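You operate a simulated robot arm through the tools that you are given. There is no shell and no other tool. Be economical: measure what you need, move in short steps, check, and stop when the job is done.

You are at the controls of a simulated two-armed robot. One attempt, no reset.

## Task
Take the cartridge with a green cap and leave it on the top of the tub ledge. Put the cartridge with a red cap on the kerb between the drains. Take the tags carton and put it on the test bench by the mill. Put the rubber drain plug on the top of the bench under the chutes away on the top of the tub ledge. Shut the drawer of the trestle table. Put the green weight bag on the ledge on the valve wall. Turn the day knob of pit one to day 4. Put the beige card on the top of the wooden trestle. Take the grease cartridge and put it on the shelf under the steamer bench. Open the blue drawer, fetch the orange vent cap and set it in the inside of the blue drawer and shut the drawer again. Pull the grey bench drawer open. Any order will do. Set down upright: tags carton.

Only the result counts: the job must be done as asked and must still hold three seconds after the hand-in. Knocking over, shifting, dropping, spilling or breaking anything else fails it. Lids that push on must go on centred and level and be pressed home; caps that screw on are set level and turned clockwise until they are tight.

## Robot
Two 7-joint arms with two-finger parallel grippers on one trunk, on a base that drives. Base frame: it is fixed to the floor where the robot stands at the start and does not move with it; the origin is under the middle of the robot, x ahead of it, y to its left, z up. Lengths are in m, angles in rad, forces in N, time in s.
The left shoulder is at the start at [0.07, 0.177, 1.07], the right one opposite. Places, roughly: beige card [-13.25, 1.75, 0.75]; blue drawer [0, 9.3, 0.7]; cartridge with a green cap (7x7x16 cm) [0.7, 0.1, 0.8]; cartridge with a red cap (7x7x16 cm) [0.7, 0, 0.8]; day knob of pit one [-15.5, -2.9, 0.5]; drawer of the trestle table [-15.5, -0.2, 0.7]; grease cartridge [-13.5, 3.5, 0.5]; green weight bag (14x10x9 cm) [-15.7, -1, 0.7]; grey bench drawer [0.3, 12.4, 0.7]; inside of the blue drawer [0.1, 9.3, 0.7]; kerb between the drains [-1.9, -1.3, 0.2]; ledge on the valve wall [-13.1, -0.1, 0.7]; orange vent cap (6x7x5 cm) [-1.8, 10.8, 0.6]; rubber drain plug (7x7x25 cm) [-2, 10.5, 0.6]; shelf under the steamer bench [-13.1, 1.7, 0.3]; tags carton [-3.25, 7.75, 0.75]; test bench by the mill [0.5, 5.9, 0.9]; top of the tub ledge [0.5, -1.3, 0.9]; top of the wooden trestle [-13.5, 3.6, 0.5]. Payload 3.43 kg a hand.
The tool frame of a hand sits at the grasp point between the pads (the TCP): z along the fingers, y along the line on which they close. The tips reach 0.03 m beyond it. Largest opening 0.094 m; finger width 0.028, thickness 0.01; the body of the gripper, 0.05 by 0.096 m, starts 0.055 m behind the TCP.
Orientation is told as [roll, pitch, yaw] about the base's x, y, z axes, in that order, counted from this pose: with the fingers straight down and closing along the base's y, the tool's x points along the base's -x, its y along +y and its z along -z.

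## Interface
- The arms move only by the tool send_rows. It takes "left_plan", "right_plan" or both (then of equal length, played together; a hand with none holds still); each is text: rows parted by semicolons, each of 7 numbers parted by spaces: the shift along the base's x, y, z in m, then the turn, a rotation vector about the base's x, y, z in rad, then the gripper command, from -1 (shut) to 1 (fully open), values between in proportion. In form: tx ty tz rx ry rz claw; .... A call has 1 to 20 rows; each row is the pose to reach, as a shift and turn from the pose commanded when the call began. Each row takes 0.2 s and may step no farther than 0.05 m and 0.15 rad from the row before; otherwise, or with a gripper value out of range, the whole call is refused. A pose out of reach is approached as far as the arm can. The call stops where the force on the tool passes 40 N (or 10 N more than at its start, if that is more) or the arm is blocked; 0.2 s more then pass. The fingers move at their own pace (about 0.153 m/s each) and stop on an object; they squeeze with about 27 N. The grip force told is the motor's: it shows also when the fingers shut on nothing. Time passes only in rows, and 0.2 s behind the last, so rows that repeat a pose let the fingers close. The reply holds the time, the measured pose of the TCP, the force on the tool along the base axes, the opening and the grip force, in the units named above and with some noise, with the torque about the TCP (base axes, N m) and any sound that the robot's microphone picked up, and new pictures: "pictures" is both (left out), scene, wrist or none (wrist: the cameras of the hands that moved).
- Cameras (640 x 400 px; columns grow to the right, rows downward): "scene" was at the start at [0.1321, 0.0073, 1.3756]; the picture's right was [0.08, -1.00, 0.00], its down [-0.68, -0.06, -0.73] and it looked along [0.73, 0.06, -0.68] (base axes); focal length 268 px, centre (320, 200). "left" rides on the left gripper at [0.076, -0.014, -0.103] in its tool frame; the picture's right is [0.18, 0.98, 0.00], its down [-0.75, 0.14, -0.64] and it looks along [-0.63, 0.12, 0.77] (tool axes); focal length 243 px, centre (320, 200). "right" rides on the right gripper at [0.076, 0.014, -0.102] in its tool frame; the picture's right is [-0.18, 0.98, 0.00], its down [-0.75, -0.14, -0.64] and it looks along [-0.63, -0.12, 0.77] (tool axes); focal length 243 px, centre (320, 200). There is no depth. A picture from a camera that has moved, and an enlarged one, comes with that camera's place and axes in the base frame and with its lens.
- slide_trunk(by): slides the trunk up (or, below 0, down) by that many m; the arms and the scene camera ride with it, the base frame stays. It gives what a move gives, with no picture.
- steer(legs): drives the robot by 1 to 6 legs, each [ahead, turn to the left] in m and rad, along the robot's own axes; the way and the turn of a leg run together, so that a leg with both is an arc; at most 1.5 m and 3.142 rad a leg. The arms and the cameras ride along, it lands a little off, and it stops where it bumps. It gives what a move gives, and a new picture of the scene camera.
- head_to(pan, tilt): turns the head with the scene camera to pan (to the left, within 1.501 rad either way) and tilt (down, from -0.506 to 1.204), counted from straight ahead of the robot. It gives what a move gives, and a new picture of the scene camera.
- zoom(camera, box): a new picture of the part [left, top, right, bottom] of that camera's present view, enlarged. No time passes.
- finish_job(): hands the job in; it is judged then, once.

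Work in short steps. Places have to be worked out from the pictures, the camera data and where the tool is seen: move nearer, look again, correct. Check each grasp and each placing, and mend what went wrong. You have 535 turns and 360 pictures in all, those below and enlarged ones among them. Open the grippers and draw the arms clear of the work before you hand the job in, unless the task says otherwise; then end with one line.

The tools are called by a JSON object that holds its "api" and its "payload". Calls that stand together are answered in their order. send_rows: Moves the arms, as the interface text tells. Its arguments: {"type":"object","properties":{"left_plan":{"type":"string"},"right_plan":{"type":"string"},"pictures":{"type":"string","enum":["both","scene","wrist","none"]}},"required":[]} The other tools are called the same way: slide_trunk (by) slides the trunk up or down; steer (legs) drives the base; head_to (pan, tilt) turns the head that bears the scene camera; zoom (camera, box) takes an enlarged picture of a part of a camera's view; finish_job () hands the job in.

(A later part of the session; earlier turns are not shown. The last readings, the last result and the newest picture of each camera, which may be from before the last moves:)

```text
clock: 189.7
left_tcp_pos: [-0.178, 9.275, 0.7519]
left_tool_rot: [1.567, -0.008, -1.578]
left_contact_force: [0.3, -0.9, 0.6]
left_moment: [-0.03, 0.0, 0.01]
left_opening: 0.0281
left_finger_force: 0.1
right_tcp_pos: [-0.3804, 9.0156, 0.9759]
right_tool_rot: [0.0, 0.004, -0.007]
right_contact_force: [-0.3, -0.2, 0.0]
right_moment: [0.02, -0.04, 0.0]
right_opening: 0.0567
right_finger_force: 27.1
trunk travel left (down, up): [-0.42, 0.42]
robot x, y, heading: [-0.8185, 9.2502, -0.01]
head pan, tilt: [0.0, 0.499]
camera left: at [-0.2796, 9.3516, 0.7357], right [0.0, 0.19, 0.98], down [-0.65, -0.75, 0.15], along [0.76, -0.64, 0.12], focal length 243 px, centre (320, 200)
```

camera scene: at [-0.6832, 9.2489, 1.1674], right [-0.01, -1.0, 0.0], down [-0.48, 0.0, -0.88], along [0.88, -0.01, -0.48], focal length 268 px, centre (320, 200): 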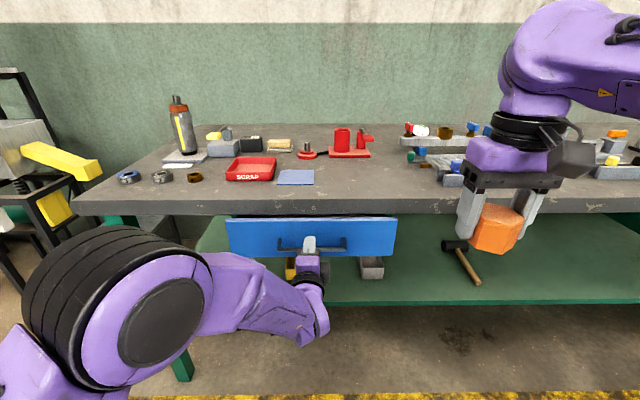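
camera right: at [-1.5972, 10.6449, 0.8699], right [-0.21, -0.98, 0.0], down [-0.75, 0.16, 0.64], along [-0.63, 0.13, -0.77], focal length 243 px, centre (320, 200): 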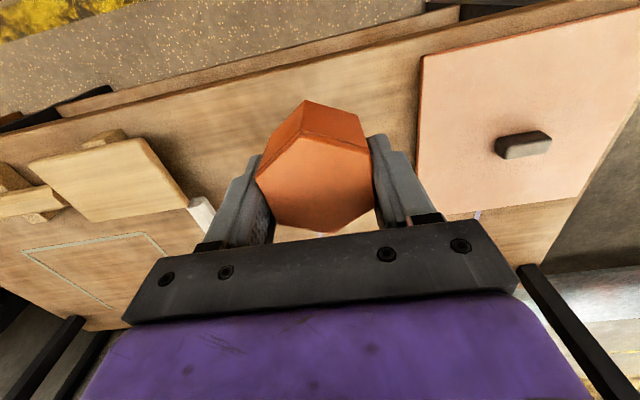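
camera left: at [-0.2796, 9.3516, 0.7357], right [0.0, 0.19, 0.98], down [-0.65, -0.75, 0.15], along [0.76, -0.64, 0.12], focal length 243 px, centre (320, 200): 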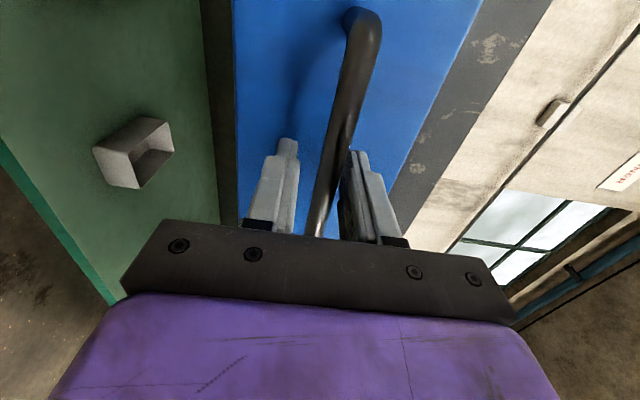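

{"api": "send_rows", "payload": {"left_plan": "0 0 0.004 0 0 0 -0.4; 0 0 0.004 0 0 0 -1; 0 0 0.004 0 0 0 -1; -0.01 0 0.004 0 0 0 -1; -0.02 0 0.004 0 0 0 -1; -0.03 0 0.004 0 0 0 -1; -0.04 0 0.004 0 0 0 -1; -0.05 0 0.004 0 0 0 -1; -0.06 0 0.004 0 0 0 -1; -0.07 0 0.004 0 0 0 -1; -0.08 0 0.004 0 0 0 -1; -0.09 0 0.004 0 0 0 -1; -0.1 0 0.004 0 0 0 -1; -0.11 0 0.004 0 0 0 -1; -0.12 0 0.004 0 0 0 -1; -0.13 0 0.004 0 0 0 -1; -0.14 0 0.004 0 0 0 -1; -0.15 0 0.004 0 0 0 -1", "pictures": "none"}}

```text
clock: 190.9
left_tcp_pos: [-0.1904, 9.2782, 0.7529]
left_tool_rot: [1.567, -0.021, -1.567]
left_contact_force: [-0.5, -21.7, 16.7]
left_moment: [0.97, -0.01, -0.24]
left_opening: 0.0167
left_finger_force: 44.9
right_tcp_pos: [-0.3826, 9.0116, 0.9756]
right_tool_rot: [0.001, 0.003, -0.011]
right_contact_force: [0.7, -0.8, -0.2]
right_moment: [-0.02, 0.01, 0.01]
right_opening: 0.0564
right_finger_force: 27.0
trunk travel left (down, up): [-0.42, 0.42]
robot x, y, heading: [-0.8235, 9.2511, -0.019]
head pan, tilt: [0.0, 0.499]
stopped in row 5 (left hand): the force on the tool passed its limit (the readings are from after the stop); the commanded pose is now the measured one
```

Pulling by arm trips the limit; I'll keep the grip and pull by backing the base.

{"api": "send_rows", "payload": {"left_plan": "0 0 0 0 0 0 -0.4; 0 0 0 0 0 0 -0.4; 0.005 0 0.003 0 0 0 -0.4; 0.01 -0.01 0.003 0 0 -0.02 -0.4; 0.01 -0.01 0.003 0 0 -0.02 -1; 0.01 -0.01 0.003 0 0 -0.02 -1;  0.01 -0.01 0.003 0 0 -0.02 -1", "pictures": "none"}}

{"api": "steer", "payload": {"legs": [[-0.08, 0]]}}

```text
clock: 192.5
left_tcp_pos: [-0.1778, 9.2795, 0.7535]
left_tool_rot: [1.557, -0.036, -1.57]
left_contact_force: [2.0, 2.4, -3.5]
left_moment: [0.99, 0.02, -0.48]
left_opening: 0.0169
left_finger_force: 44.4
right_tcp_pos: [-0.3812, 9.0143, 0.9754]
right_tool_rot: [0.001, 0.004, -0.01]
right_contact_force: [0.0, 0.3, -0.8]
right_moment: [0.0, 0.05, 0.03]
right_opening: 0.0562
right_finger_force: 26.8
trunk travel left (down, up): [-0.42, 0.42]
robot x, y, heading: [-0.8239, 9.2513, -0.018]
head pan, tilt: [0.0, 0.499]
```

```text
clock: 193.6
left_tcp_pos: [-0.2572, 9.2791, 0.754]
left_tool_rot: [1.556, -0.034, -1.57]
left_contact_force: [1.5, -1.7, -1.0]
left_moment: [1.14, -0.08, -0.11]
left_opening: 0.0168
left_finger_force: 45.1
right_tcp_pos: [-0.462, 9.014, 0.9743]
right_tool_rot: [-0.001, 0.005, -0.01]
right_contact_force: [-0.5, 0.5, 0.5]
right_moment: [0.0, -0.03, 0.02]
right_opening: 0.0566
right_finger_force: 26.9
trunk travel left (down, up): [-0.42, 0.42]
robot x, y, heading: [-0.9024, 9.2561, -0.017]
head pan, tilt: [0.0, 0.499]
camera scene: at [-0.7616, 9.2489, 1.1675], right [-0.02, -1.0, 0.0], down [-0.48, 0.01, -0.88], along [0.88, -0.01, -0.48], focal length 268 px, centre (320, 200)
```

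scene: 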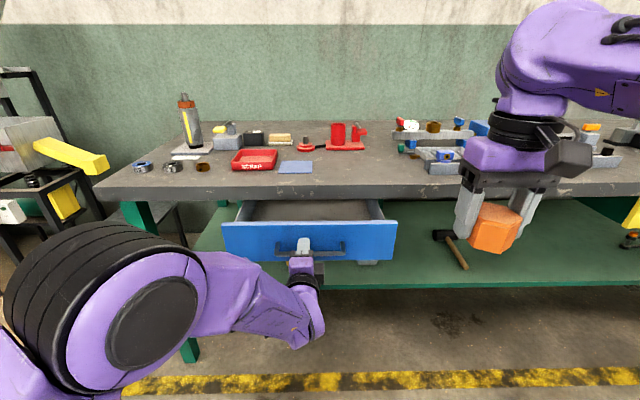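

Backing the base works well — the drawer follows. Another 0.12.

{"api": "steer", "payload": {"legs": [[-0.1, 0]]}}

```text
clock: 194.7
left_tcp_pos: [-0.3556, 9.2786, 0.7548]
left_tool_rot: [1.556, -0.034, -1.571]
left_contact_force: [1.1, -22.1, -3.7]
left_moment: [1.03, -0.05, -0.37]
left_opening: 0.0169
left_finger_force: 45.2
right_tcp_pos: [-0.5601, 9.0148, 0.9745]
right_tool_rot: [0.004, 0.004, -0.011]
right_contact_force: [-0.1, -0.4, 0.3]
right_moment: [-0.02, -0.01, 0.0]
right_opening: 0.0565
right_finger_force: 26.7
trunk travel left (down, up): [-0.42, 0.42]
robot x, y, heading: [-1.0006, 9.2515, -0.017]
head pan, tilt: [0.0, 0.499]
camera scene: at [-0.8604, 9.2473, 1.1675], right [-0.02, -1.0, 0.0], down [-0.48, 0.01, -0.88], along [0.88, -0.01, -0.48], focal length 268 px, centre (320, 200)
```

scene: 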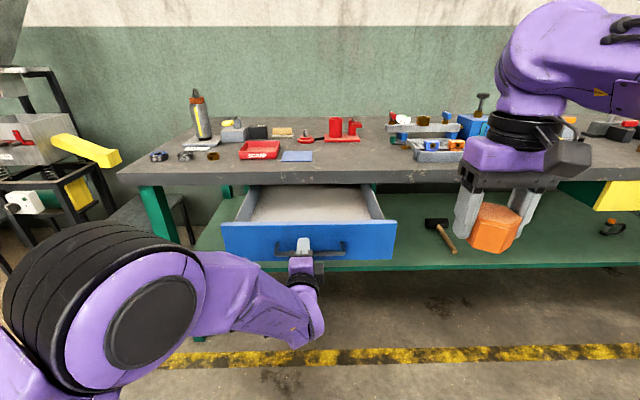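

The drawer is open ~0.22. Release the handle, back the left hand off to the left and up.

{"api": "send_rows", "payload": {"left_plan": "0 0 0 0 0 0 0; 0 0 0 0 0 0 0.1; -0.04 0 0 0 0 0 0.1; -0.08 0 0 0 0 0 0.1; -0.1 0.04 0.02 0 0 0 0.1; -0.1 0.08 0.04 0 0 0 0.1; -0.1 0.12 0.06 0 0 0 0.1; -0.1 0.16 0.08 0 0 0 0.1; -0.1 0.2 0.1 0 0 0 0.1; -0.1 0.24 0.12 0 0 0 0.1; -0.1 0.28 0.14 0 0 0 0.1; -0.1 0.31 0.17 0 0 0 0.1", "pictures": "none"}}

{"api": "steer", "payload": {"legs": [[0.15, 0.015]]}}

```text
clock: 197.3
left_tcp_pos: [-0.4575, 9.594, 0.9225]
left_tool_rot: [1.556, -0.04, -1.571]
left_contact_force: [-0.1, 0.5, -0.2]
left_moment: [0.0, -0.02, -0.02]
left_opening: 0.0517
left_finger_force: 0.1
right_tcp_pos: [-0.5601, 9.0196, 0.976]
right_tool_rot: [-0.003, 0.006, -0.009]
right_contact_force: [0.6, 0.2, 0.1]
right_moment: [-0.03, 0.01, 0.0]
right_opening: 0.0565
right_finger_force: 27.0
trunk travel left (down, up): [-0.42, 0.42]
robot x, y, heading: [-0.9996, 9.2517, -0.021]
head pan, tilt: [0.0, 0.499]
```

```text
clock: 198.7
left_tcp_pos: [-0.3113, 9.5991, 0.9232]
left_tool_rot: [1.552, -0.04, -1.556]
left_contact_force: [0.3, 0.7, -0.1]
left_moment: [0.04, 0.02, 0.0]
left_opening: 0.0518
left_finger_force: 0.1
right_tcp_pos: [-0.4056, 9.0216, 0.9756]
right_tool_rot: [-0.001, 0.004, 0.005]
right_contact_force: [-0.2, 0.5, -0.5]
right_moment: [-0.01, 0.02, 0.03]
right_opening: 0.0568
right_finger_force: 27.1
trunk travel left (down, up): [-0.42, 0.42]
robot x, y, heading: [-0.8481, 9.2516, -0.004]
head pan, tilt: [0.0, 0.499]
camera scene: at [-0.7095, 9.2518, 1.1673], right [0.0, -1.0, 0.0], down [-0.48, 0.0, -0.88], along [0.88, 0.0, -0.48], focal length 268 px, centre (320, 200)
```

scene: 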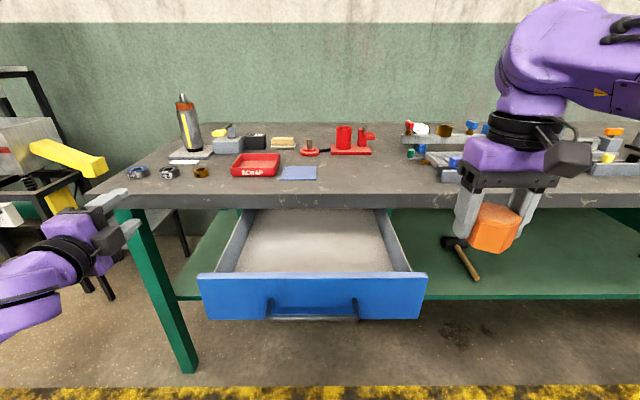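

{"api": "steer", "payload": {"legs": [[0.05, 0]]}}

{"api": "send_rows", "payload": {"right_plan": "0.04 0.02 -0.01 0 0 0 -1; 0.08 0.045 -0.02 0 0 0 -1; 0.11 0.08 -0.03 0 0 0 -1; 0.135 0.12 -0.04 0 0 0 -1; 0.14 0.15 -0.06 0 0 0 -1; 0.14 0.16 -0.1 0 0 0 -1", "pictures": "both"}}

```text
clock: 199.6
left_tcp_pos: [-0.2608, 9.599, 0.9207]
left_tool_rot: [1.554, -0.036, -1.557]
left_contact_force: [0.7, -0.4, -0.6]
left_moment: [-0.02, -0.03, 0.02]
left_opening: 0.0511
left_finger_force: 0.1
right_tcp_pos: [-0.354, 9.0225, 0.9744]
right_tool_rot: [-0.001, 0.007, 0.005]
right_contact_force: [0.6, 0.0, -0.7]
right_moment: [0.01, 0.03, -0.02]
right_opening: 0.0565
right_finger_force: 26.6
trunk travel left (down, up): [-0.42, 0.42]
robot x, y, heading: [-0.8009, 9.2501, -0.004]
head pan, tilt: [0.0, 0.499]
camera scene: at [-0.6582, 9.2517, 1.1672], right [0.0, -1.0, 0.0], down [-0.48, 0.0, -0.88], along [0.88, 0.0, -0.48], focal length 268 px, centre (320, 200)
```

scene: 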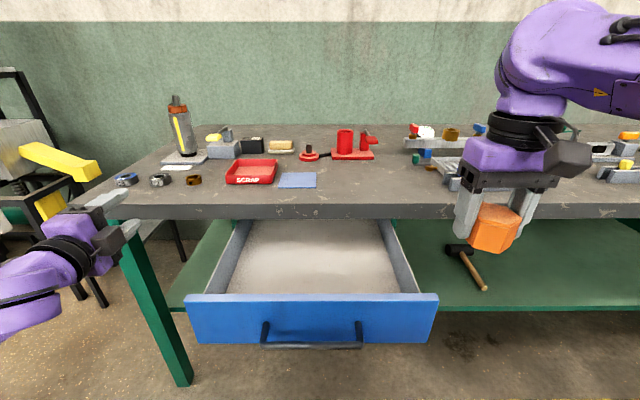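

```text
clock: 201.0
left_tcp_pos: [-0.2608, 9.5989, 0.9222]
left_tool_rot: [1.555, -0.04, -1.556]
left_contact_force: [-0.6, -0.2, -0.3]
left_moment: [0.02, 0.02, -0.01]
left_opening: 0.0517
left_finger_force: 0.1
right_tcp_pos: [-0.2163, 9.1825, 0.8733]
right_tool_rot: [-0.003, 0.005, 0.005]
right_contact_force: [0.5, 0.1, -0.1]
right_moment: [0.0, 0.0, 0.01]
right_opening: 0.0563
right_finger_force: 27.6
trunk travel left (down, up): [-0.42, 0.42]
robot x, y, heading: [-0.8046, 9.2538, -0.003]
head pan, tilt: [0.0, 0.499]
camera scene: at [-0.6593, 9.2519, 1.1674], right [0.0, -1.0, 0.0], down [-0.48, 0.0, -0.88], along [0.88, 0.0, -0.48], focal length 268 px, centre (320, 200)
camera right: at [-0.2927, 9.1971, 0.9789], right [0.18, 0.98, 0.0], down [0.76, -0.14, 0.64], along [0.63, -0.12, -0.77], focal length 243 px, centre (320, 200)
```

scene: 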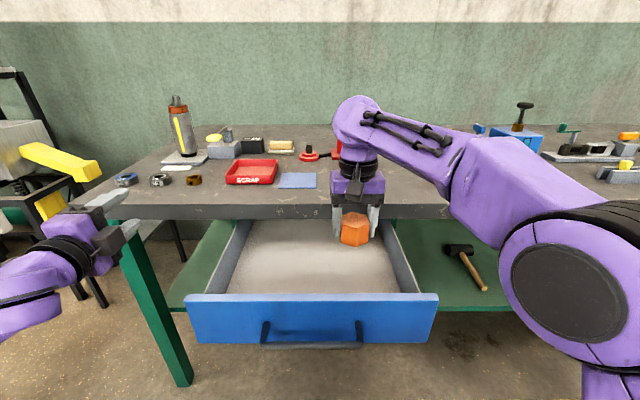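
right: 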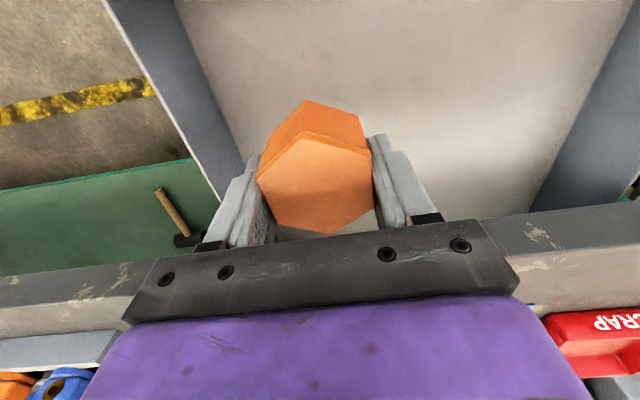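

Good clearance. Shift 4 cm to the left and 2 cm back, then descend to the drawer floor.

{"api": "send_rows", "payload": {"right_plan": "-0.01 0.02 -0.02 0 0 0 -1; -0.02 0.04 -0.05 0 0 0 -1; -0.02 0.04 -0.09 0 0 0 -1; -0.02 0.04 -0.115 0 0 0 -1; -0.02 0.04 -0.125 0 0 0 -1; -0.02 0.04 -0.133 0 0 0 -1; -0.02 0.04 -0.141 0 0 0 -1; -0.02 0.04 -0.149 0 0 0 -1; -0.02 0.04 -0.157 0 0 0 -1; -0.02 0.04 -0.165 0 0 0 -1; -0.02 0.04 -0.173 0 0 0 -1", "pictures": "none"}}

```text
clock: 202.7
left_tcp_pos: [-0.2625, 9.5988, 0.9232]
left_tool_rot: [1.557, -0.039, -1.556]
left_contact_force: [0.4, -0.5, -0.1]
left_moment: [0.0, -0.02, 0.01]
left_opening: 0.0517
left_finger_force: 0.0
right_tcp_pos: [-0.2334, 9.2233, 0.7427]
right_tool_rot: [0.0, -0.013, 0.006]
right_contact_force: [0.2, 0.4, 18.0]
right_moment: [-0.33, 0.37, 0.18]
right_opening: 0.0564
right_finger_force: 27.1
trunk travel left (down, up): [-0.42, 0.42]
robot x, y, heading: [-0.8035, 9.2483, -0.006]
head pan, tilt: [0.0, 0.499]
stopped in row 8 (right hand): the force on the tool passed its limit (the readings are from after the stop); the commanded pose is now the measured one
```

Contact at the drawer floor. Ease up 2 mm, release and rise.

{"api": "send_rows", "payload": {"right_plan": "0 0 0.002 0 0 0 -1; 0 0 0.002 0 0 0 0; 0 0 0.002 0 0 0 0.9; 0 0 0.002 0 0 0 0.9; 0 0 0.04 0 0 0 0.9; 0 0 0.08 0 0 0 0.9; -0.02 0 0.12 0 0 0 0.9; -0.05 -0.02 0.15 0 0 0 0.9; -0.08 -0.05 0.17 0 0 0 0.9; -0.1 -0.09 0.19 0 0 0 0.9; -0.12 -0.13 0.2 0 0 0 0.9", "pictures": "scene"}}

```text
clock: 205.1
left_tcp_pos: [-0.2616, 9.5961, 0.9232]
left_tool_rot: [1.555, -0.035, -1.557]
left_contact_force: [-0.8, -0.7, -0.4]
left_moment: [0.02, -0.02, 0.01]
left_opening: 0.052
left_finger_force: 0.0
right_tcp_pos: [-0.3539, 9.0882, 0.9389]
right_tool_rot: [0.002, -0.007, 0.003]
right_contact_force: [-0.8, -0.5, 0.9]
right_moment: [0.04, 0.0, 0.05]
right_opening: 0.0895
right_finger_force: 0.1
trunk travel left (down, up): [-0.42, 0.42]
robot x, y, heading: [-0.8, 9.2485, -0.01]
head pan, tilt: [0.0, 0.499]
camera scene: at [-0.6601, 9.2486, 1.1675], right [0.0, -1.0, 0.0], down [-0.48, 0.0, -0.88], along [0.88, 0.0, -0.48], focal length 268 px, centre (320, 200)
```

scene: 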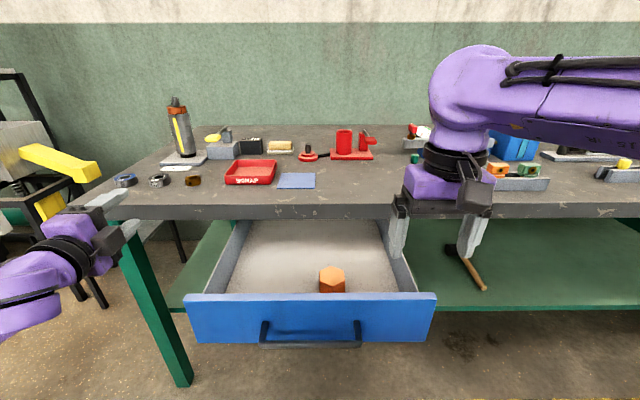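

Cap sits in the drawer. Back the base up, bring the closed left fingers in front of the face just below the bar, and push the drawer shut by driving.

{"api": "steer", "payload": {"legs": [[-0.25, 0]]}}

{"api": "send_rows", "payload": {"left_plan": "0 -0.03 -0.03 0 0.01 0 -1; 0 -0.06 -0.06 0 0.02 0 -1; 0 -0.09 -0.09 0 0.03 0 -1; 0 -0.125 -0.12 0 0.035 0 -1; 0 -0.16 -0.15 0 0.035 0 -1; 0 -0.195 -0.18 0 0.035 0 -1; 0 -0.23 -0.2 0 0.035 0 -1; 0 -0.27 -0.207 0 0.035 0 -1; 0 -0.31 -0.207 0 0.035 0 -1; 0 -0.335 -0.207 0 0.035 0 -1", "pictures": "both"}}

```text
clock: 206.9
left_tcp_pos: [-0.509, 9.5983, 0.9236]
left_tool_rot: [1.557, -0.039, -1.561]
left_contact_force: [-1.2, 0.2, -0.5]
left_moment: [-0.01, 0.01, 0.01]
left_opening: 0.0518
left_finger_force: 0.0
right_tcp_pos: [-0.6034, 9.0911, 0.9395]
right_tool_rot: [0.002, -0.007, 0.0]
right_contact_force: [0.0, -0.1, -0.5]
right_moment: [0.01, -0.01, -0.02]
right_opening: 0.0894
right_finger_force: 0.2
trunk travel left (down, up): [-0.42, 0.42]
robot x, y, heading: [-1.0487, 9.2517, -0.006]
head pan, tilt: [0.0, 0.499]
camera scene: at [-0.9086, 9.2524, 1.1676], right [-0.01, -1.0, 0.0], down [-0.48, 0.0, -0.88], along [0.88, -0.01, -0.48], focal length 268 px, centre (320, 200)
```

scene: 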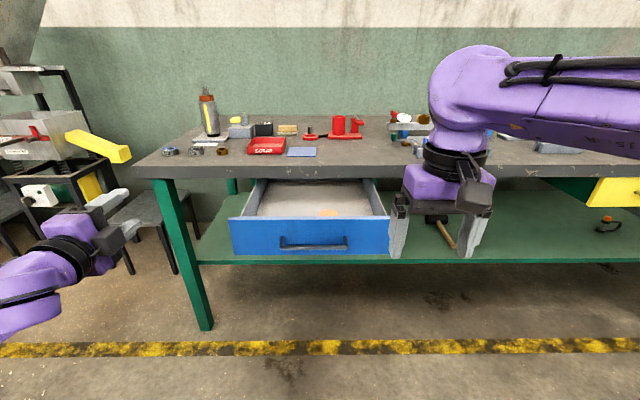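

```text
clock: 209.1
left_tcp_pos: [-0.5066, 9.2626, 0.7165]
left_tool_rot: [1.522, -0.036, -1.558]
left_contact_force: [0.2, -0.1, -0.7]
left_moment: [0.0, 0.01, -0.01]
left_opening: 0.0
left_finger_force: 27.7
right_tcp_pos: [-0.602, 9.09, 0.9388]
right_tool_rot: [0.002, -0.005, 0.0]
right_contact_force: [-1.3, -0.1, -0.2]
right_moment: [0.01, 0.02, -0.02]
right_opening: 0.0893
right_finger_force: 0.1
trunk travel left (down, up): [-0.42, 0.42]
robot x, y, heading: [-1.048, 9.2506, -0.009]
head pan, tilt: [0.0, 0.499]
camera scene: at [-0.9078, 9.2515, 1.1675], right [-0.01, -1.0, 0.0], down [-0.48, 0.0, -0.88], along [0.88, -0.01, -0.48], focal length 268 px, centre (320, 200)
camera left: at [-0.6102, 9.3368, 0.7038], right [0.05, 0.22, 0.97], down [-0.63, -0.75, 0.2], along [0.78, -0.62, 0.1], focal length 243 px, centre (320, 200)
```

scene: 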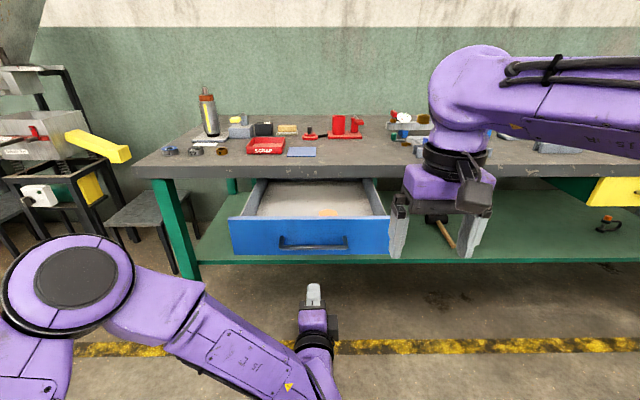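
left: 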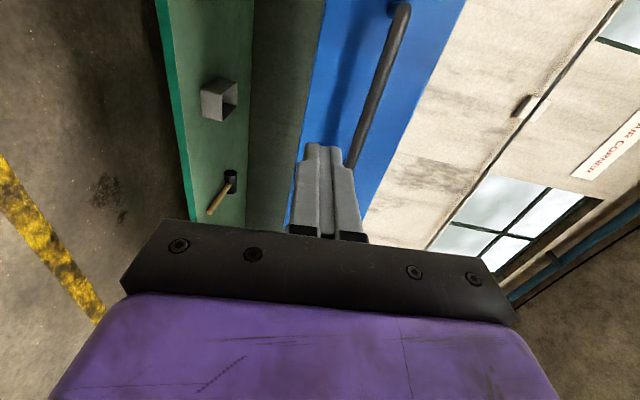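

Aligned below the bar. Raise the right hand a bit and drive forward to push.

{"api": "send_rows", "payload": {"right_plan": "-0.02 0 0.04 0 0 0 0.9; -0.04 0 0.08 0 0 0 0.9", "pictures": "none"}}

{"api": "steer", "payload": {"legs": [[0.32, 0]]}}

```text
clock: 209.7
left_tcp_pos: [-0.5063, 9.2628, 0.7162]
left_tool_rot: [1.521, -0.036, -1.557]
left_contact_force: [0.2, -0.4, 0.4]
left_moment: [0.01, -0.01, 0.03]
left_opening: 0.0
left_finger_force: 27.6
right_tcp_pos: [-0.644, 9.092, 1.0194]
right_tool_rot: [0.0, -0.004, -0.001]
right_contact_force: [0.2, 0.0, 0.2]
right_moment: [0.01, -0.02, -0.03]
right_opening: 0.0889
right_finger_force: 0.1
trunk travel left (down, up): [-0.42, 0.42]
robot x, y, heading: [-1.0492, 9.2516, -0.007]
head pan, tilt: [0.0, 0.499]
```

```text
clock: 211.8
left_tcp_pos: [-0.1857, 9.2629, 0.7157]
left_tool_rot: [1.519, -0.036, -1.556]
left_contact_force: [-0.2, 0.3, 1.6]
left_moment: [-0.01, -0.01, 0.05]
left_opening: 0.0001
left_finger_force: 27.1
right_tcp_pos: [-0.3218, 9.0902, 1.0184]
right_tool_rot: [0.0, -0.006, 0.003]
right_contact_force: [0.6, 1.1, -0.6]
right_moment: [0.02, 0.04, -0.02]
right_opening: 0.0894
right_finger_force: 0.1
trunk travel left (down, up): [-0.42, 0.42]
robot x, y, heading: [-0.727, 9.254, -0.003]
head pan, tilt: [0.0, 0.499]
camera scene: at [-0.5863, 9.2507, 1.1674], right [0.0, -1.0, 0.0], down [-0.48, 0.0, -0.88], along [0.88, 0.0, -0.48], focal length 268 px, centre (320, 200)
```

scene: 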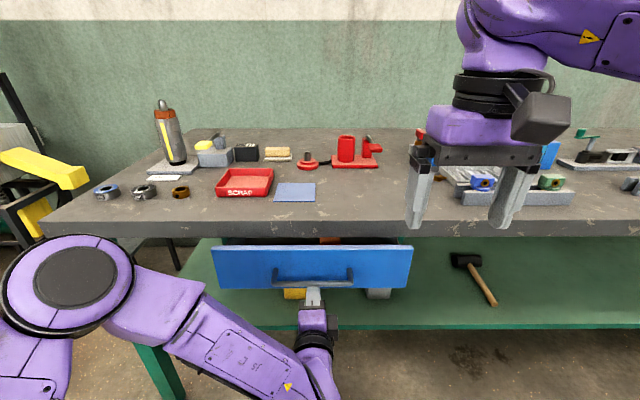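

{"api": "steer", "payload": {"legs": [[0.05, 0]]}}

{"api": "send_rows", "payload": {"left_plan": "0.005 0 0 0 0 0 -1; 0.01 0 0 0 0 0 -1; 0.015 0 0 0 0 0 -1; 0.02 0 0 0 0 0 -1; 0.025 0 0 0 0 0 -1", "pictures": "scene"}}

```text
clock: 212.7
left_tcp_pos: [-0.1337, 9.2633, 0.7144]
left_tool_rot: [1.519, -0.039, -1.557]
left_contact_force: [0.4, 0.9, -0.5]
left_moment: [-0.01, -0.01, -0.02]
left_opening: 0.0001
left_finger_force: 27.4
right_tcp_pos: [-0.2701, 9.0909, 1.0183]
right_tool_rot: [0.001, -0.003, 0.001]
right_contact_force: [0.0, -0.2, 0.8]
right_moment: [0.0, 0.05, -0.03]
right_opening: 0.0894
right_finger_force: 0.0
trunk travel left (down, up): [-0.42, 0.42]
robot x, y, heading: [-0.6805, 9.2502, -0.009]
head pan, tilt: [0.0, 0.499]
camera scene: at [-0.535, 9.2503, 1.1671], right [0.0, -1.0, 0.0], down [-0.48, 0.0, -0.88], along [0.88, 0.0, -0.48], focal length 268 px, centre (320, 200)
```

scene: 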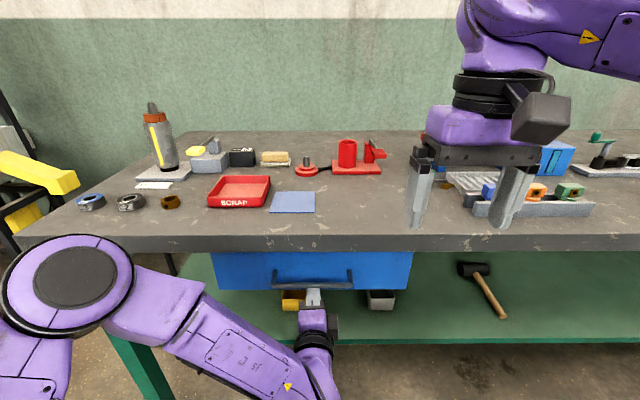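

```text
clock: 213.5
left_tcp_pos: [-0.1311, 9.2633, 0.7165]
left_tool_rot: [1.52, -0.038, -1.562]
left_contact_force: [-21.8, 5.3, 9.5]
left_moment: [-0.05, -0.44, 0.03]
left_opening: 0.0
left_finger_force: 27.2
right_tcp_pos: [-0.2764, 9.0932, 1.0199]
right_tool_rot: [0.001, -0.01, 0.006]
right_contact_force: [0.1, 0.1, -0.1]
right_moment: [-0.04, -0.02, 0.03]
right_opening: 0.0892
right_finger_force: 0.1
trunk travel left (down, up): [-0.42, 0.42]
robot x, y, heading: [-0.6806, 9.2479, -0.007]
head pan, tilt: [0.0, 0.499]
stopped in row 3 (left hand): the force on the tool passed its limit (the readings are from after the stop); the commanded pose is now the measured one
camera scene: at [-0.5422, 9.2521, 1.1683], right [0.0, -1.0, 0.0], down [-0.48, 0.0, -0.88], along [0.88, 0.0, -0.48], focal length 268 px, centre (320, 200)
```

scene: 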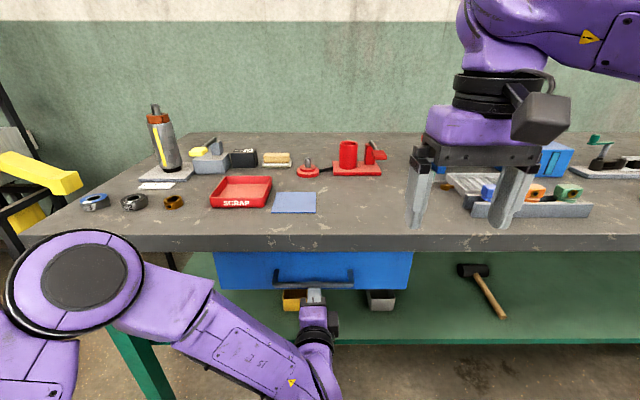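

{"api": "send_rows", "payload": {"left_plan": "0.006 0 0 0 0 0 -1; 0.012 0 0 0 0 0 -1; 0.018 0 0 0 0 0 -1; 0.024 0 0 0 0 0 -1", "pictures": "wrist"}}

```text
clock: 213.8
left_tcp_pos: [-0.1299, 9.2628, 0.7152]
left_tool_rot: [1.516, -0.035, -1.562]
left_contact_force: [-26.2, 9.2, 12.7]
left_moment: [0.0, -0.62, 0.2]
left_opening: 0.0
left_finger_force: 27.7
right_tcp_pos: [-0.2782, 9.0932, 1.0206]
right_tool_rot: [0.0, -0.012, 0.004]
right_contact_force: [0.4, 0.0, -1.3]
right_moment: [-0.03, -0.03, 0.0]
right_opening: 0.0891
right_finger_force: 0.1
trunk travel left (down, up): [-0.42, 0.42]
robot x, y, heading: [-0.6812, 9.2495, 0.002]
head pan, tilt: [0.0, 0.499]
stopped in row 1 (left hand): the force on the tool passed its limit (the readings are from after the stop); the commanded pose is now the measured one
camera left: at [-0.233, 9.3375, 0.7036], right [0.05, 0.22, 0.97], down [-0.63, -0.75, 0.2], along [0.78, -0.62, 0.1], focal length 243 px, centre (320, 200)
```

left: 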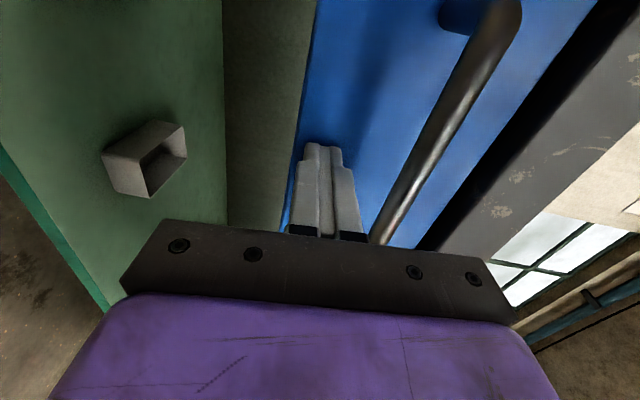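

I check whether it's fully shut by zooming.

{"api": "zoom", "payload": {"camera": "scene", "box": [200, 200, 440, 350]}}

```text
2.67 times, centred on (320, 275) of scene
camera zoom: at [-0.5442, 9.2529, 1.1684], right [0.0, -1.0, 0.0], down [-0.47, 0.0, -0.88], along [0.88, 0.0, -0.47], focal length 713 px, centre (320, 0)
```

zoom: 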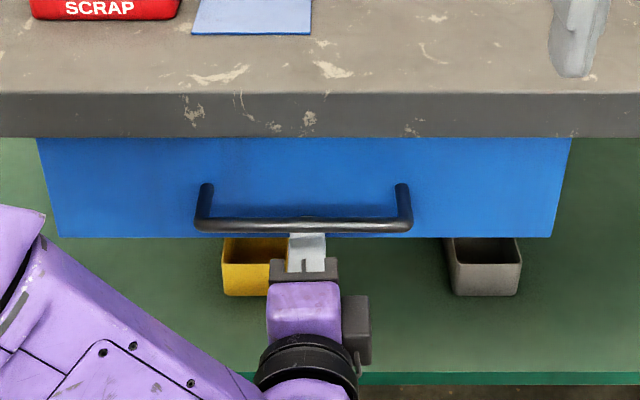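

Geometry suggests it's shut within a few mm. One last small push with the base to be sure.

{"api": "steer", "payload": {"legs": [[0.015, 0]]}}

```text
clock: 214.5
left_tcp_pos: [-0.1291, 9.2633, 0.7161]
left_tool_rot: [1.515, -0.033, -1.565]
left_contact_force: [-26.5, 13.0, 12.9]
left_moment: [-0.1, -0.62, 0.37]
left_opening: 0.0
left_finger_force: 27.1
right_tcp_pos: [-0.2775, 9.0914, 1.0214]
right_tool_rot: [0.0, -0.009, 0.003]
right_contact_force: [-0.3, 0.1, -0.1]
right_moment: [-0.03, -0.01, 0.02]
right_opening: 0.0894
right_finger_force: 0.1
trunk travel left (down, up): [-0.42, 0.42]
robot x, y, heading: [-0.6784, 9.2514, 0.006]
head pan, tilt: [0.0, 0.499]
stopped in leg 1: the force on the tool passed its limit (the readings are from after the stop); the commanded pose is now the measured one
camera scene: at [-0.5429, 9.2536, 1.1682], right [0.0, -1.0, 0.0], down [-0.47, 0.0, -0.88], along [0.88, 0.0, -0.47], focal length 268 px, centre (320, 200)
```

scene: 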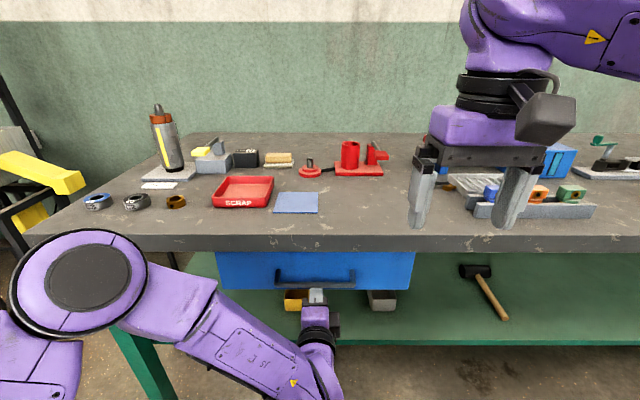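

Firmly shut. Now on to the grey bench drawer at (0.3, 12.4): back off, go north, and face the bench.

{"api": "steer", "payload": {"legs": [[-0.28, 0], [0, 1.57], [1.5, 0], [1.5, 0.0], [0, -1.57]]}}

```text
clock: 238.1
left_tcp_pos: [-0.2848, 12.2271, 0.7114]
left_tool_rot: [1.508, -0.032, -1.6]
left_contact_force: [-0.4, 0.1, -0.2]
left_moment: [-0.01, 0.0, 0.0]
left_opening: 0.0
left_finger_force: 27.1
right_tcp_pos: [-0.4391, 12.062, 1.0194]
right_tool_rot: [0.0, -0.006, -0.034]
right_contact_force: [-0.3, -0.1, 0.3]
right_moment: [0.0, 0.03, 0.0]
right_opening: 0.0893
right_finger_force: 0.1
trunk travel left (down, up): [-0.42, 0.42]
robot x, y, heading: [-0.8345, 12.2357, -0.036]
head pan, tilt: [0.0, 0.499]
camera scene: at [-0.696, 12.2326, 1.1675], right [-0.03, -1.0, 0.0], down [-0.48, 0.02, -0.88], along [0.88, -0.03, -0.48], focal length 268 px, centre (320, 200)
```

scene: 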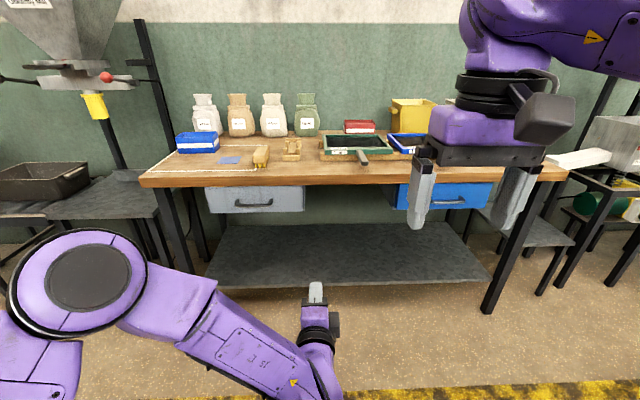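

The grey drawer is at left (handle near y≈12.45, z≈0.65). Straighten heading and bring the left hand in line, fingers opening.

{"api": "steer", "payload": {"legs": [[0.1, 0.036]]}}

{"api": "send_rows", "payload": {"left_plan": "0 0.04 0 0 0 0 -1; 0 0.085 0 0 0 0 -1; 0 0.13 0 0 0 0 -1; 0 0.17 0 0.02 0 0 -0.5; 0 0.21 0 0.05 0 0 0.06", "pictures": "both"}}

```text
clock: 239.2
left_tcp_pos: [-0.1806, 12.2465, 0.7103]
left_tool_rot: [1.507, -0.033, -1.563]
left_contact_force: [0.4, 0.5, -0.4]
left_moment: [0.01, 0.02, 0.02]
left_opening: 0.0
left_finger_force: 27.1
right_tcp_pos: [-0.3267, 12.0762, 1.019]
right_tool_rot: [0.003, -0.004, 0.004]
right_contact_force: [-0.2, 0.5, 0.0]
right_moment: [-0.02, 0.04, -0.03]
right_opening: 0.0893
right_finger_force: 0.1
trunk travel left (down, up): [-0.42, 0.42]
robot x, y, heading: [-0.7322, 12.2332, -0.002]
head pan, tilt: [0.0, 0.499]
camera scene: at [-0.5919, 12.2366, 1.1673], right [0.0, -1.0, 0.0], down [-0.48, 0.0, -0.88], along [0.88, 0.0, -0.48], focal length 268 px, centre (320, 200)
```

scene: 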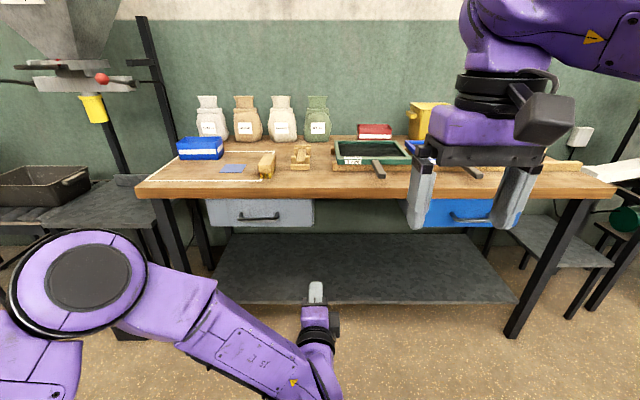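

```text
clock: 240.4
left_tcp_pos: [-0.1834, 12.4571, 0.7109]
left_tool_rot: [1.508, 0.017, -1.564]
left_contact_force: [0.1, 0.4, -0.3]
left_moment: [0.0, 0.01, 0.0]
left_opening: 0.0499
left_finger_force: 0.1
right_tcp_pos: [-0.3287, 12.0764, 1.0189]
right_tool_rot: [0.001, -0.005, 0.004]
right_contact_force: [0.4, -0.3, 0.2]
right_moment: [-0.01, 0.01, 0.0]
right_opening: 0.0893
right_finger_force: 0.0
trunk travel left (down, up): [-0.42, 0.42]
robot x, y, heading: [-0.7323, 12.2356, 0.001]
head pan, tilt: [0.0, 0.499]
camera scene: at [-0.5933, 12.2376, 1.1675], right [0.0, -1.0, 0.0], down [-0.48, 0.0, -0.88], along [0.88, 0.0, -0.48], focal length 268 px, centre (320, 200)
camera left: at [-0.2857, 12.5328, 0.7037], right [0.06, 0.17, 0.98], down [-0.63, -0.76, 0.17], along [0.78, -0.63, 0.06], focal length 243 px, centre (320, 200)
```

scene: 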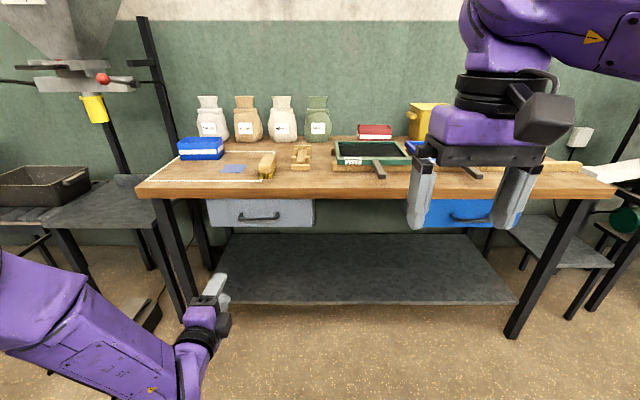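
left: 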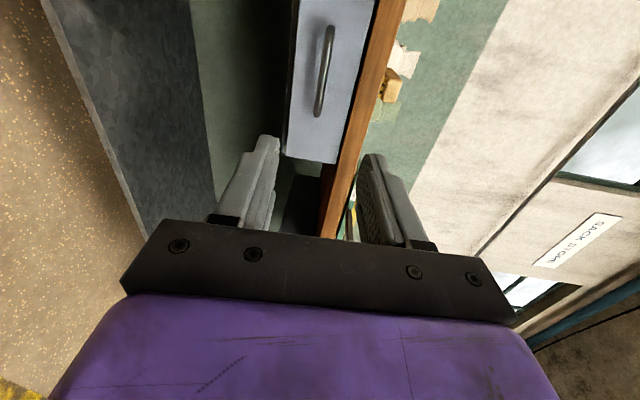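

Handle triangulated at (0.16, 12.437, 0.697). Align the left hand, level it and drive 0.24 closer.

{"api": "send_rows", "payload": {"left_plan": "0 -0.01 -0.006 0 -0.03 0 0.06; 0 -0.02 -0.012 0 -0.063 0 0.06", "pictures": "none"}}

{"api": "steer", "payload": {"legs": [[0.24, 0]]}}

{"api": "send_rows", "payload": {"left_plan": "0 0 0 0 0 0 0.06", "pictures": "wrist"}}

```text
clock: 241.0
left_tcp_pos: [-0.182, 12.4358, 0.6993]
left_tool_rot: [1.573, 0.017, -1.562]
left_contact_force: [-0.1, 0.9, -0.3]
left_moment: [-0.01, -0.03, 0.03]
left_opening: 0.0498
left_finger_force: 0.0
right_tcp_pos: [-0.3284, 12.0756, 1.0193]
right_tool_rot: [0.002, -0.005, 0.004]
right_contact_force: [1.0, 0.8, -0.1]
right_moment: [0.0, 0.01, -0.01]
right_opening: 0.0892
right_finger_force: 0.1
trunk travel left (down, up): [-0.42, 0.42]
robot x, y, heading: [-0.7332, 12.2341, 0.002]
head pan, tilt: [0.0, 0.499]
```

```text
clock: 242.8
left_tcp_pos: [0.0608, 12.4349, 0.6982]
left_tool_rot: [1.571, 0.017, -1.563]
left_contact_force: [-0.2, -0.4, -0.3]
left_moment: [-0.05, -0.02, 0.04]
left_opening: 0.0496
left_finger_force: 0.0
right_tcp_pos: [-0.0854, 12.0754, 1.018]
right_tool_rot: [0.003, -0.005, 0.004]
right_contact_force: [0.2, -0.2, 1.0]
right_moment: [-0.02, 0.0, 0.01]
right_opening: 0.0892
right_finger_force: 0.1
trunk travel left (down, up): [-0.42, 0.42]
robot x, y, heading: [-0.4917, 12.2349, 0.004]
head pan, tilt: [0.0, 0.499]
camera scene: at [-0.3493, 12.237, 1.1673], right [0.0, -1.0, 0.0], down [-0.48, 0.0, -0.88], along [0.88, 0.0, -0.48], focal length 268 px, centre (320, 200)
```

scene: 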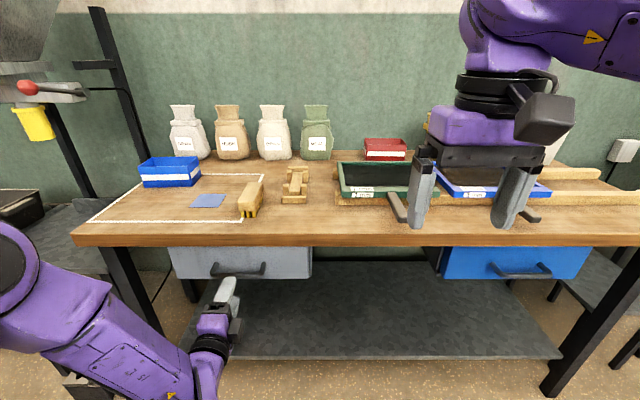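

```text
clock: 243.2
left_tcp_pos: [0.0625, 12.4355, 0.6993]
left_tool_rot: [1.572, 0.017, -1.564]
left_contact_force: [0.4, -0.4, -0.4]
left_moment: [0.02, 0.0, 0.01]
left_opening: 0.0498
left_finger_force: 0.2
right_tcp_pos: [-0.0863, 12.0758, 1.0181]
right_tool_rot: [0.002, -0.005, 0.004]
right_contact_force: [0.0, -0.1, -0.1]
right_moment: [0.0, 0.02, 0.01]
right_opening: 0.0891
right_finger_force: 0.1
trunk travel left (down, up): [-0.42, 0.42]
robot x, y, heading: [-0.4927, 12.2355, -0.006]
head pan, tilt: [0.0, 0.499]
camera left: at [-0.0414, 12.5115, 0.6849], right [0.0, 0.17, 0.99], down [-0.64, -0.76, 0.13], along [0.77, -0.63, 0.11], focal length 243 px, centre (320, 200)
```

left: 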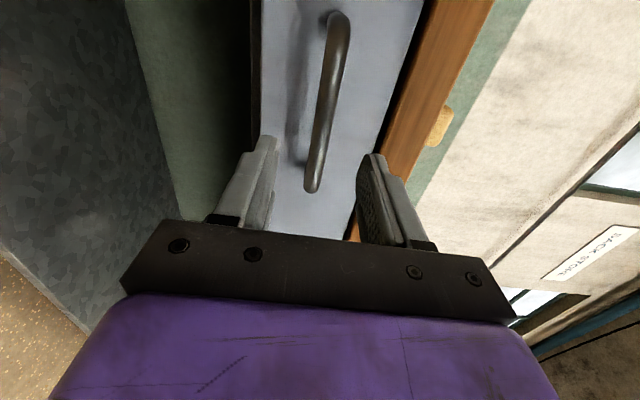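

{"api": "send_rows", "payload": {"left_plan": "0.03 0 0.001 0 0 0 0.06; 0.06 0 0.002 0 0 0 0.06; 0.08 0 0.002 0 0 0 0.06; 0.08 0 0.002 0 0 0 -1; 0.08 0 0.002 0 0 0 -1; 0.08 0 0.002 0 0 0 -1", "pictures": "wrist"}}

```text
clock: 244.6
left_tcp_pos: [0.1387, 12.4366, 0.7001]
left_tool_rot: [1.569, 0.017, -1.564]
left_contact_force: [-16.3, -1.8, -11.5]
left_moment: [-1.08, -0.08, 0.59]
left_opening: 0.0184
left_finger_force: 45.1
right_tcp_pos: [-0.0859, 12.0769, 1.0181]
right_tool_rot: [0.001, -0.005, 0.003]
right_contact_force: [0.7, 0.5, 0.1]
right_moment: [-0.01, 0.0, 0.01]
right_opening: 0.0894
right_finger_force: 0.0
trunk travel left (down, up): [-0.42, 0.42]
robot x, y, heading: [-0.4933, 12.238, 0.003]
head pan, tilt: [0.0, 0.499]
camera left: at [0.0364, 12.5121, 0.6863], right [0.0, 0.17, 0.99], down [-0.64, -0.76, 0.13], along [0.77, -0.63, 0.11], focal length 243 px, centre (320, 200)
```

left: 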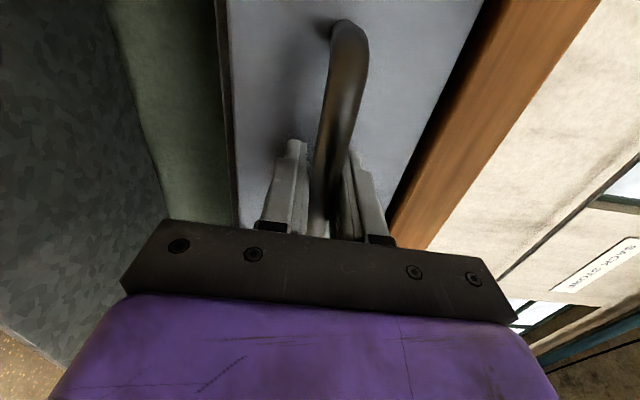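

Gripped. Pull by backing the base in two moves.

{"api": "steer", "payload": {"legs": [[-0.12, 0]]}}

{"api": "steer", "payload": {"legs": [[-0.12, 0]]}}

```text
clock: 245.8
left_tcp_pos: [0.0193, 12.4372, 0.7009]
left_tool_rot: [1.571, 0.018, -1.565]
left_contact_force: [1.0, -11.4, -16.9]
left_moment: [-1.03, -0.22, -0.59]
left_opening: 0.0184
left_finger_force: 44.4
right_tcp_pos: [-0.2062, 12.0761, 1.0181]
right_tool_rot: [0.003, -0.003, 0.004]
right_contact_force: [0.1, 0.5, 0.1]
right_moment: [-0.04, 0.02, 0.0]
right_opening: 0.0895
right_finger_force: 0.1
trunk travel left (down, up): [-0.42, 0.42]
robot x, y, heading: [-0.6124, 12.2356, 0.006]
head pan, tilt: [0.0, 0.499]
camera scene: at [-0.4704, 12.2364, 1.1672], right [0.0, -1.0, 0.0], down [-0.48, 0.0, -0.88], along [0.88, 0.0, -0.48], focal length 268 px, centre (320, 200)
```

scene: 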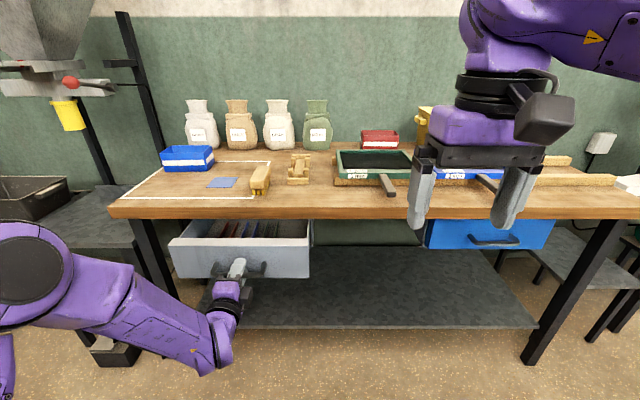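

```text
clock: 247.1
left_tcp_pos: [-0.1017, 12.4361, 0.7001]
left_tool_rot: [1.57, 0.016, -1.565]
left_contact_force: [0.1, -2.2, -10.0]
left_moment: [-0.95, -0.07, 0.31]
left_opening: 0.0182
left_finger_force: 44.9
right_tcp_pos: [-0.3271, 12.0761, 1.0183]
right_tool_rot: [0.003, -0.006, 0.005]
right_contact_force: [-0.2, -0.4, -0.5]
right_moment: [-0.01, 0.0, 0.04]
right_opening: 0.0898
right_finger_force: 0.0
trunk travel left (down, up): [-0.42, 0.42]
robot x, y, heading: [-0.7301, 12.2354, 0.004]
head pan, tilt: [0.0, 0.499]
camera scene: at [-0.5917, 12.2369, 1.1673], right [0.0, -1.0, 0.0], down [-0.48, 0.0, -0.88], along [0.88, 0.0, -0.48], focal length 268 px, centre (320, 200)
```

scene: 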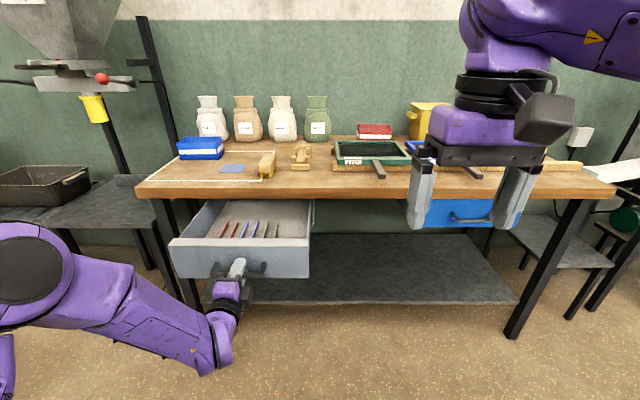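

{"api": "steer", "payload": {"legs": [[-0.07, 0]]}}

```text
clock: 248.1
left_tcp_pos: [-0.1463, 12.4355, 0.6997]
left_tool_rot: [1.566, 0.011, -1.561]
left_contact_force: [1.6, 0.7, -1.9]
left_moment: [-0.69, 0.03, -0.53]
left_opening: 0.0182
left_finger_force: 44.9
right_tcp_pos: [-0.373, 12.0769, 1.0186]
right_tool_rot: [0.003, -0.007, 0.006]
right_contact_force: [0.2, -0.4, -0.4]
right_moment: [-0.01, 0.0, -0.02]
right_opening: 0.0893
right_finger_force: 0.0
trunk travel left (down, up): [-0.42, 0.42]
robot x, y, heading: [-0.782, 12.2362, 0.002]
head pan, tilt: [0.0, 0.499]
stopped in leg 1: the force on the tool passed its limit (the readings are from after the stop); the commanded pose is now the measured one
camera scene: at [-0.6373, 12.2365, 1.1675], right [0.0, -1.0, 0.0], down [-0.48, 0.0, -0.88], along [0.88, 0.0, -0.48], focal length 268 px, centre (320, 200)
```

scene: 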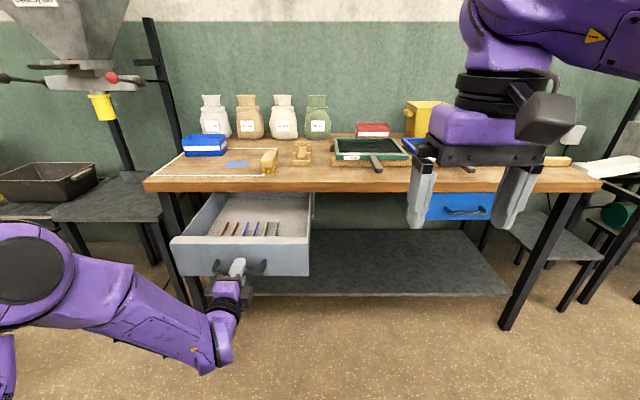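

Fully open (end stop). Release, back off, and return the left hand to pointing down.

{"api": "send_rows", "payload": {"left_plan": "0 0 0 0 0 0 0; 0 0 0 0 0 0 0.1; 0 0 0 0 0 0 0.1", "pictures": "none"}}

{"api": "steer", "payload": {"legs": [[-0.2, 0]]}}

{"api": "send_rows", "payload": {"left_plan": "0 0 0.01 -0.08 0.08 0.08 1; 0 0 0.02 -0.16 0.16 0.16 1; 0 0 0.03 -0.24 0.24 0.24 1; 0 0 0.04 -0.32 0.32 0.32 1; 0 0 0.05 -0.4 0.4 0.4 1; 0 0 0.06 -0.48 0.48 0.48 1; 0 0 0.07 -0.56 0.56 0.56 1; 0 0 0.08 -0.64 0.64 0.64 1; 0 0 0.09 -0.72 0.72 0.72 1; 0 0 0.1 -0.8 0.8 0.8 1; 0 0 0.11 -0.88 0.88 0.88 1; 0 0 0.12 -0.96 0.96 0.96 1; 0 0 0.13 -1.04 1.04 1.04 1; 0 0 0.14 -1.12 1.12 1.12 1; 0 0 0.15 -1.2 1.2 1.2 1; 0 0 0.15 -1.209 1.209 1.209 1", "pictures": "scene"}}

```text
clock: 248.8
left_tcp_pos: [-0.1469, 12.4361, 0.6996]
left_tool_rot: [1.569, 0.012, -1.56]
left_contact_force: [0.1, -0.5, 0.0]
left_moment: [0.04, -0.01, 0.03]
left_opening: 0.0517
left_finger_force: 0.0
right_tcp_pos: [-0.3744, 12.0753, 1.0191]
right_tool_rot: [0.001, -0.005, 0.005]
right_contact_force: [-0.3, 0.1, -0.4]
right_moment: [-0.01, -0.01, -0.01]
right_opening: 0.0895
right_finger_force: 0.1
trunk travel left (down, up): [-0.42, 0.42]
robot x, y, heading: [-0.7769, 12.231, 0.004]
head pan, tilt: [0.0, 0.499]
```

```text
clock: 250.4
left_tcp_pos: [-0.3466, 12.439, 0.701]
left_tool_rot: [1.568, 0.012, -1.552]
left_contact_force: [0.3, -1.3, -0.4]
left_moment: [-0.01, -0.05, -0.02]
left_opening: 0.0516
left_finger_force: 0.0
right_tcp_pos: [-0.5707, 12.0757, 1.0195]
right_tool_rot: [0.003, -0.008, 0.011]
right_contact_force: [-0.1, 1.1, -0.1]
right_moment: [0.01, -0.02, -0.01]
right_opening: 0.0895
right_finger_force: 0.0
trunk travel left (down, up): [-0.42, 0.42]
robot x, y, heading: [-0.9763, 12.2364, 0.007]
head pan, tilt: [0.0, 0.499]
camera scene: at [-0.8363, 12.2358, 1.1676], right [0.01, -1.0, 0.0], down [-0.48, 0.0, -0.88], along [0.88, 0.01, -0.48], focal length 268 px, centre (320, 200)
```

scene: 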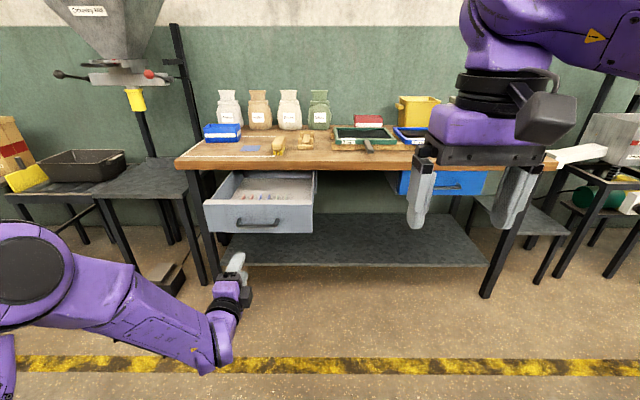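

```text
clock: 253.8
left_tcp_pos: [-0.3455, 12.4392, 0.8497]
left_tool_rot: [-0.004, 0.019, -0.012]
left_contact_force: [-0.4, -0.1, -0.9]
left_moment: [0.03, -0.01, 0.0]
left_opening: 0.0938
left_finger_force: 0.1
right_tcp_pos: [-0.5703, 12.0766, 1.0194]
right_tool_rot: [0.002, -0.009, 0.01]
right_contact_force: [-0.1, -0.4, -0.4]
right_moment: [0.0, -0.01, 0.0]
right_opening: 0.0892
right_finger_force: 0.0
trunk travel left (down, up): [-0.42, 0.42]
robot x, y, heading: [-0.9794, 12.2317, 0.01]
head pan, tilt: [0.0, 0.499]
camera scene: at [-0.8355, 12.2356, 1.1675], right [0.01, -1.0, 0.0], down [-0.48, 0.0, -0.88], along [0.88, 0.01, -0.48], focal length 268 px, centre (320, 200)
```

scene: 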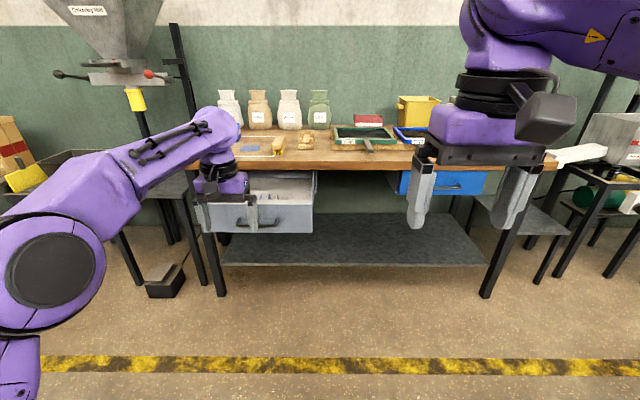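

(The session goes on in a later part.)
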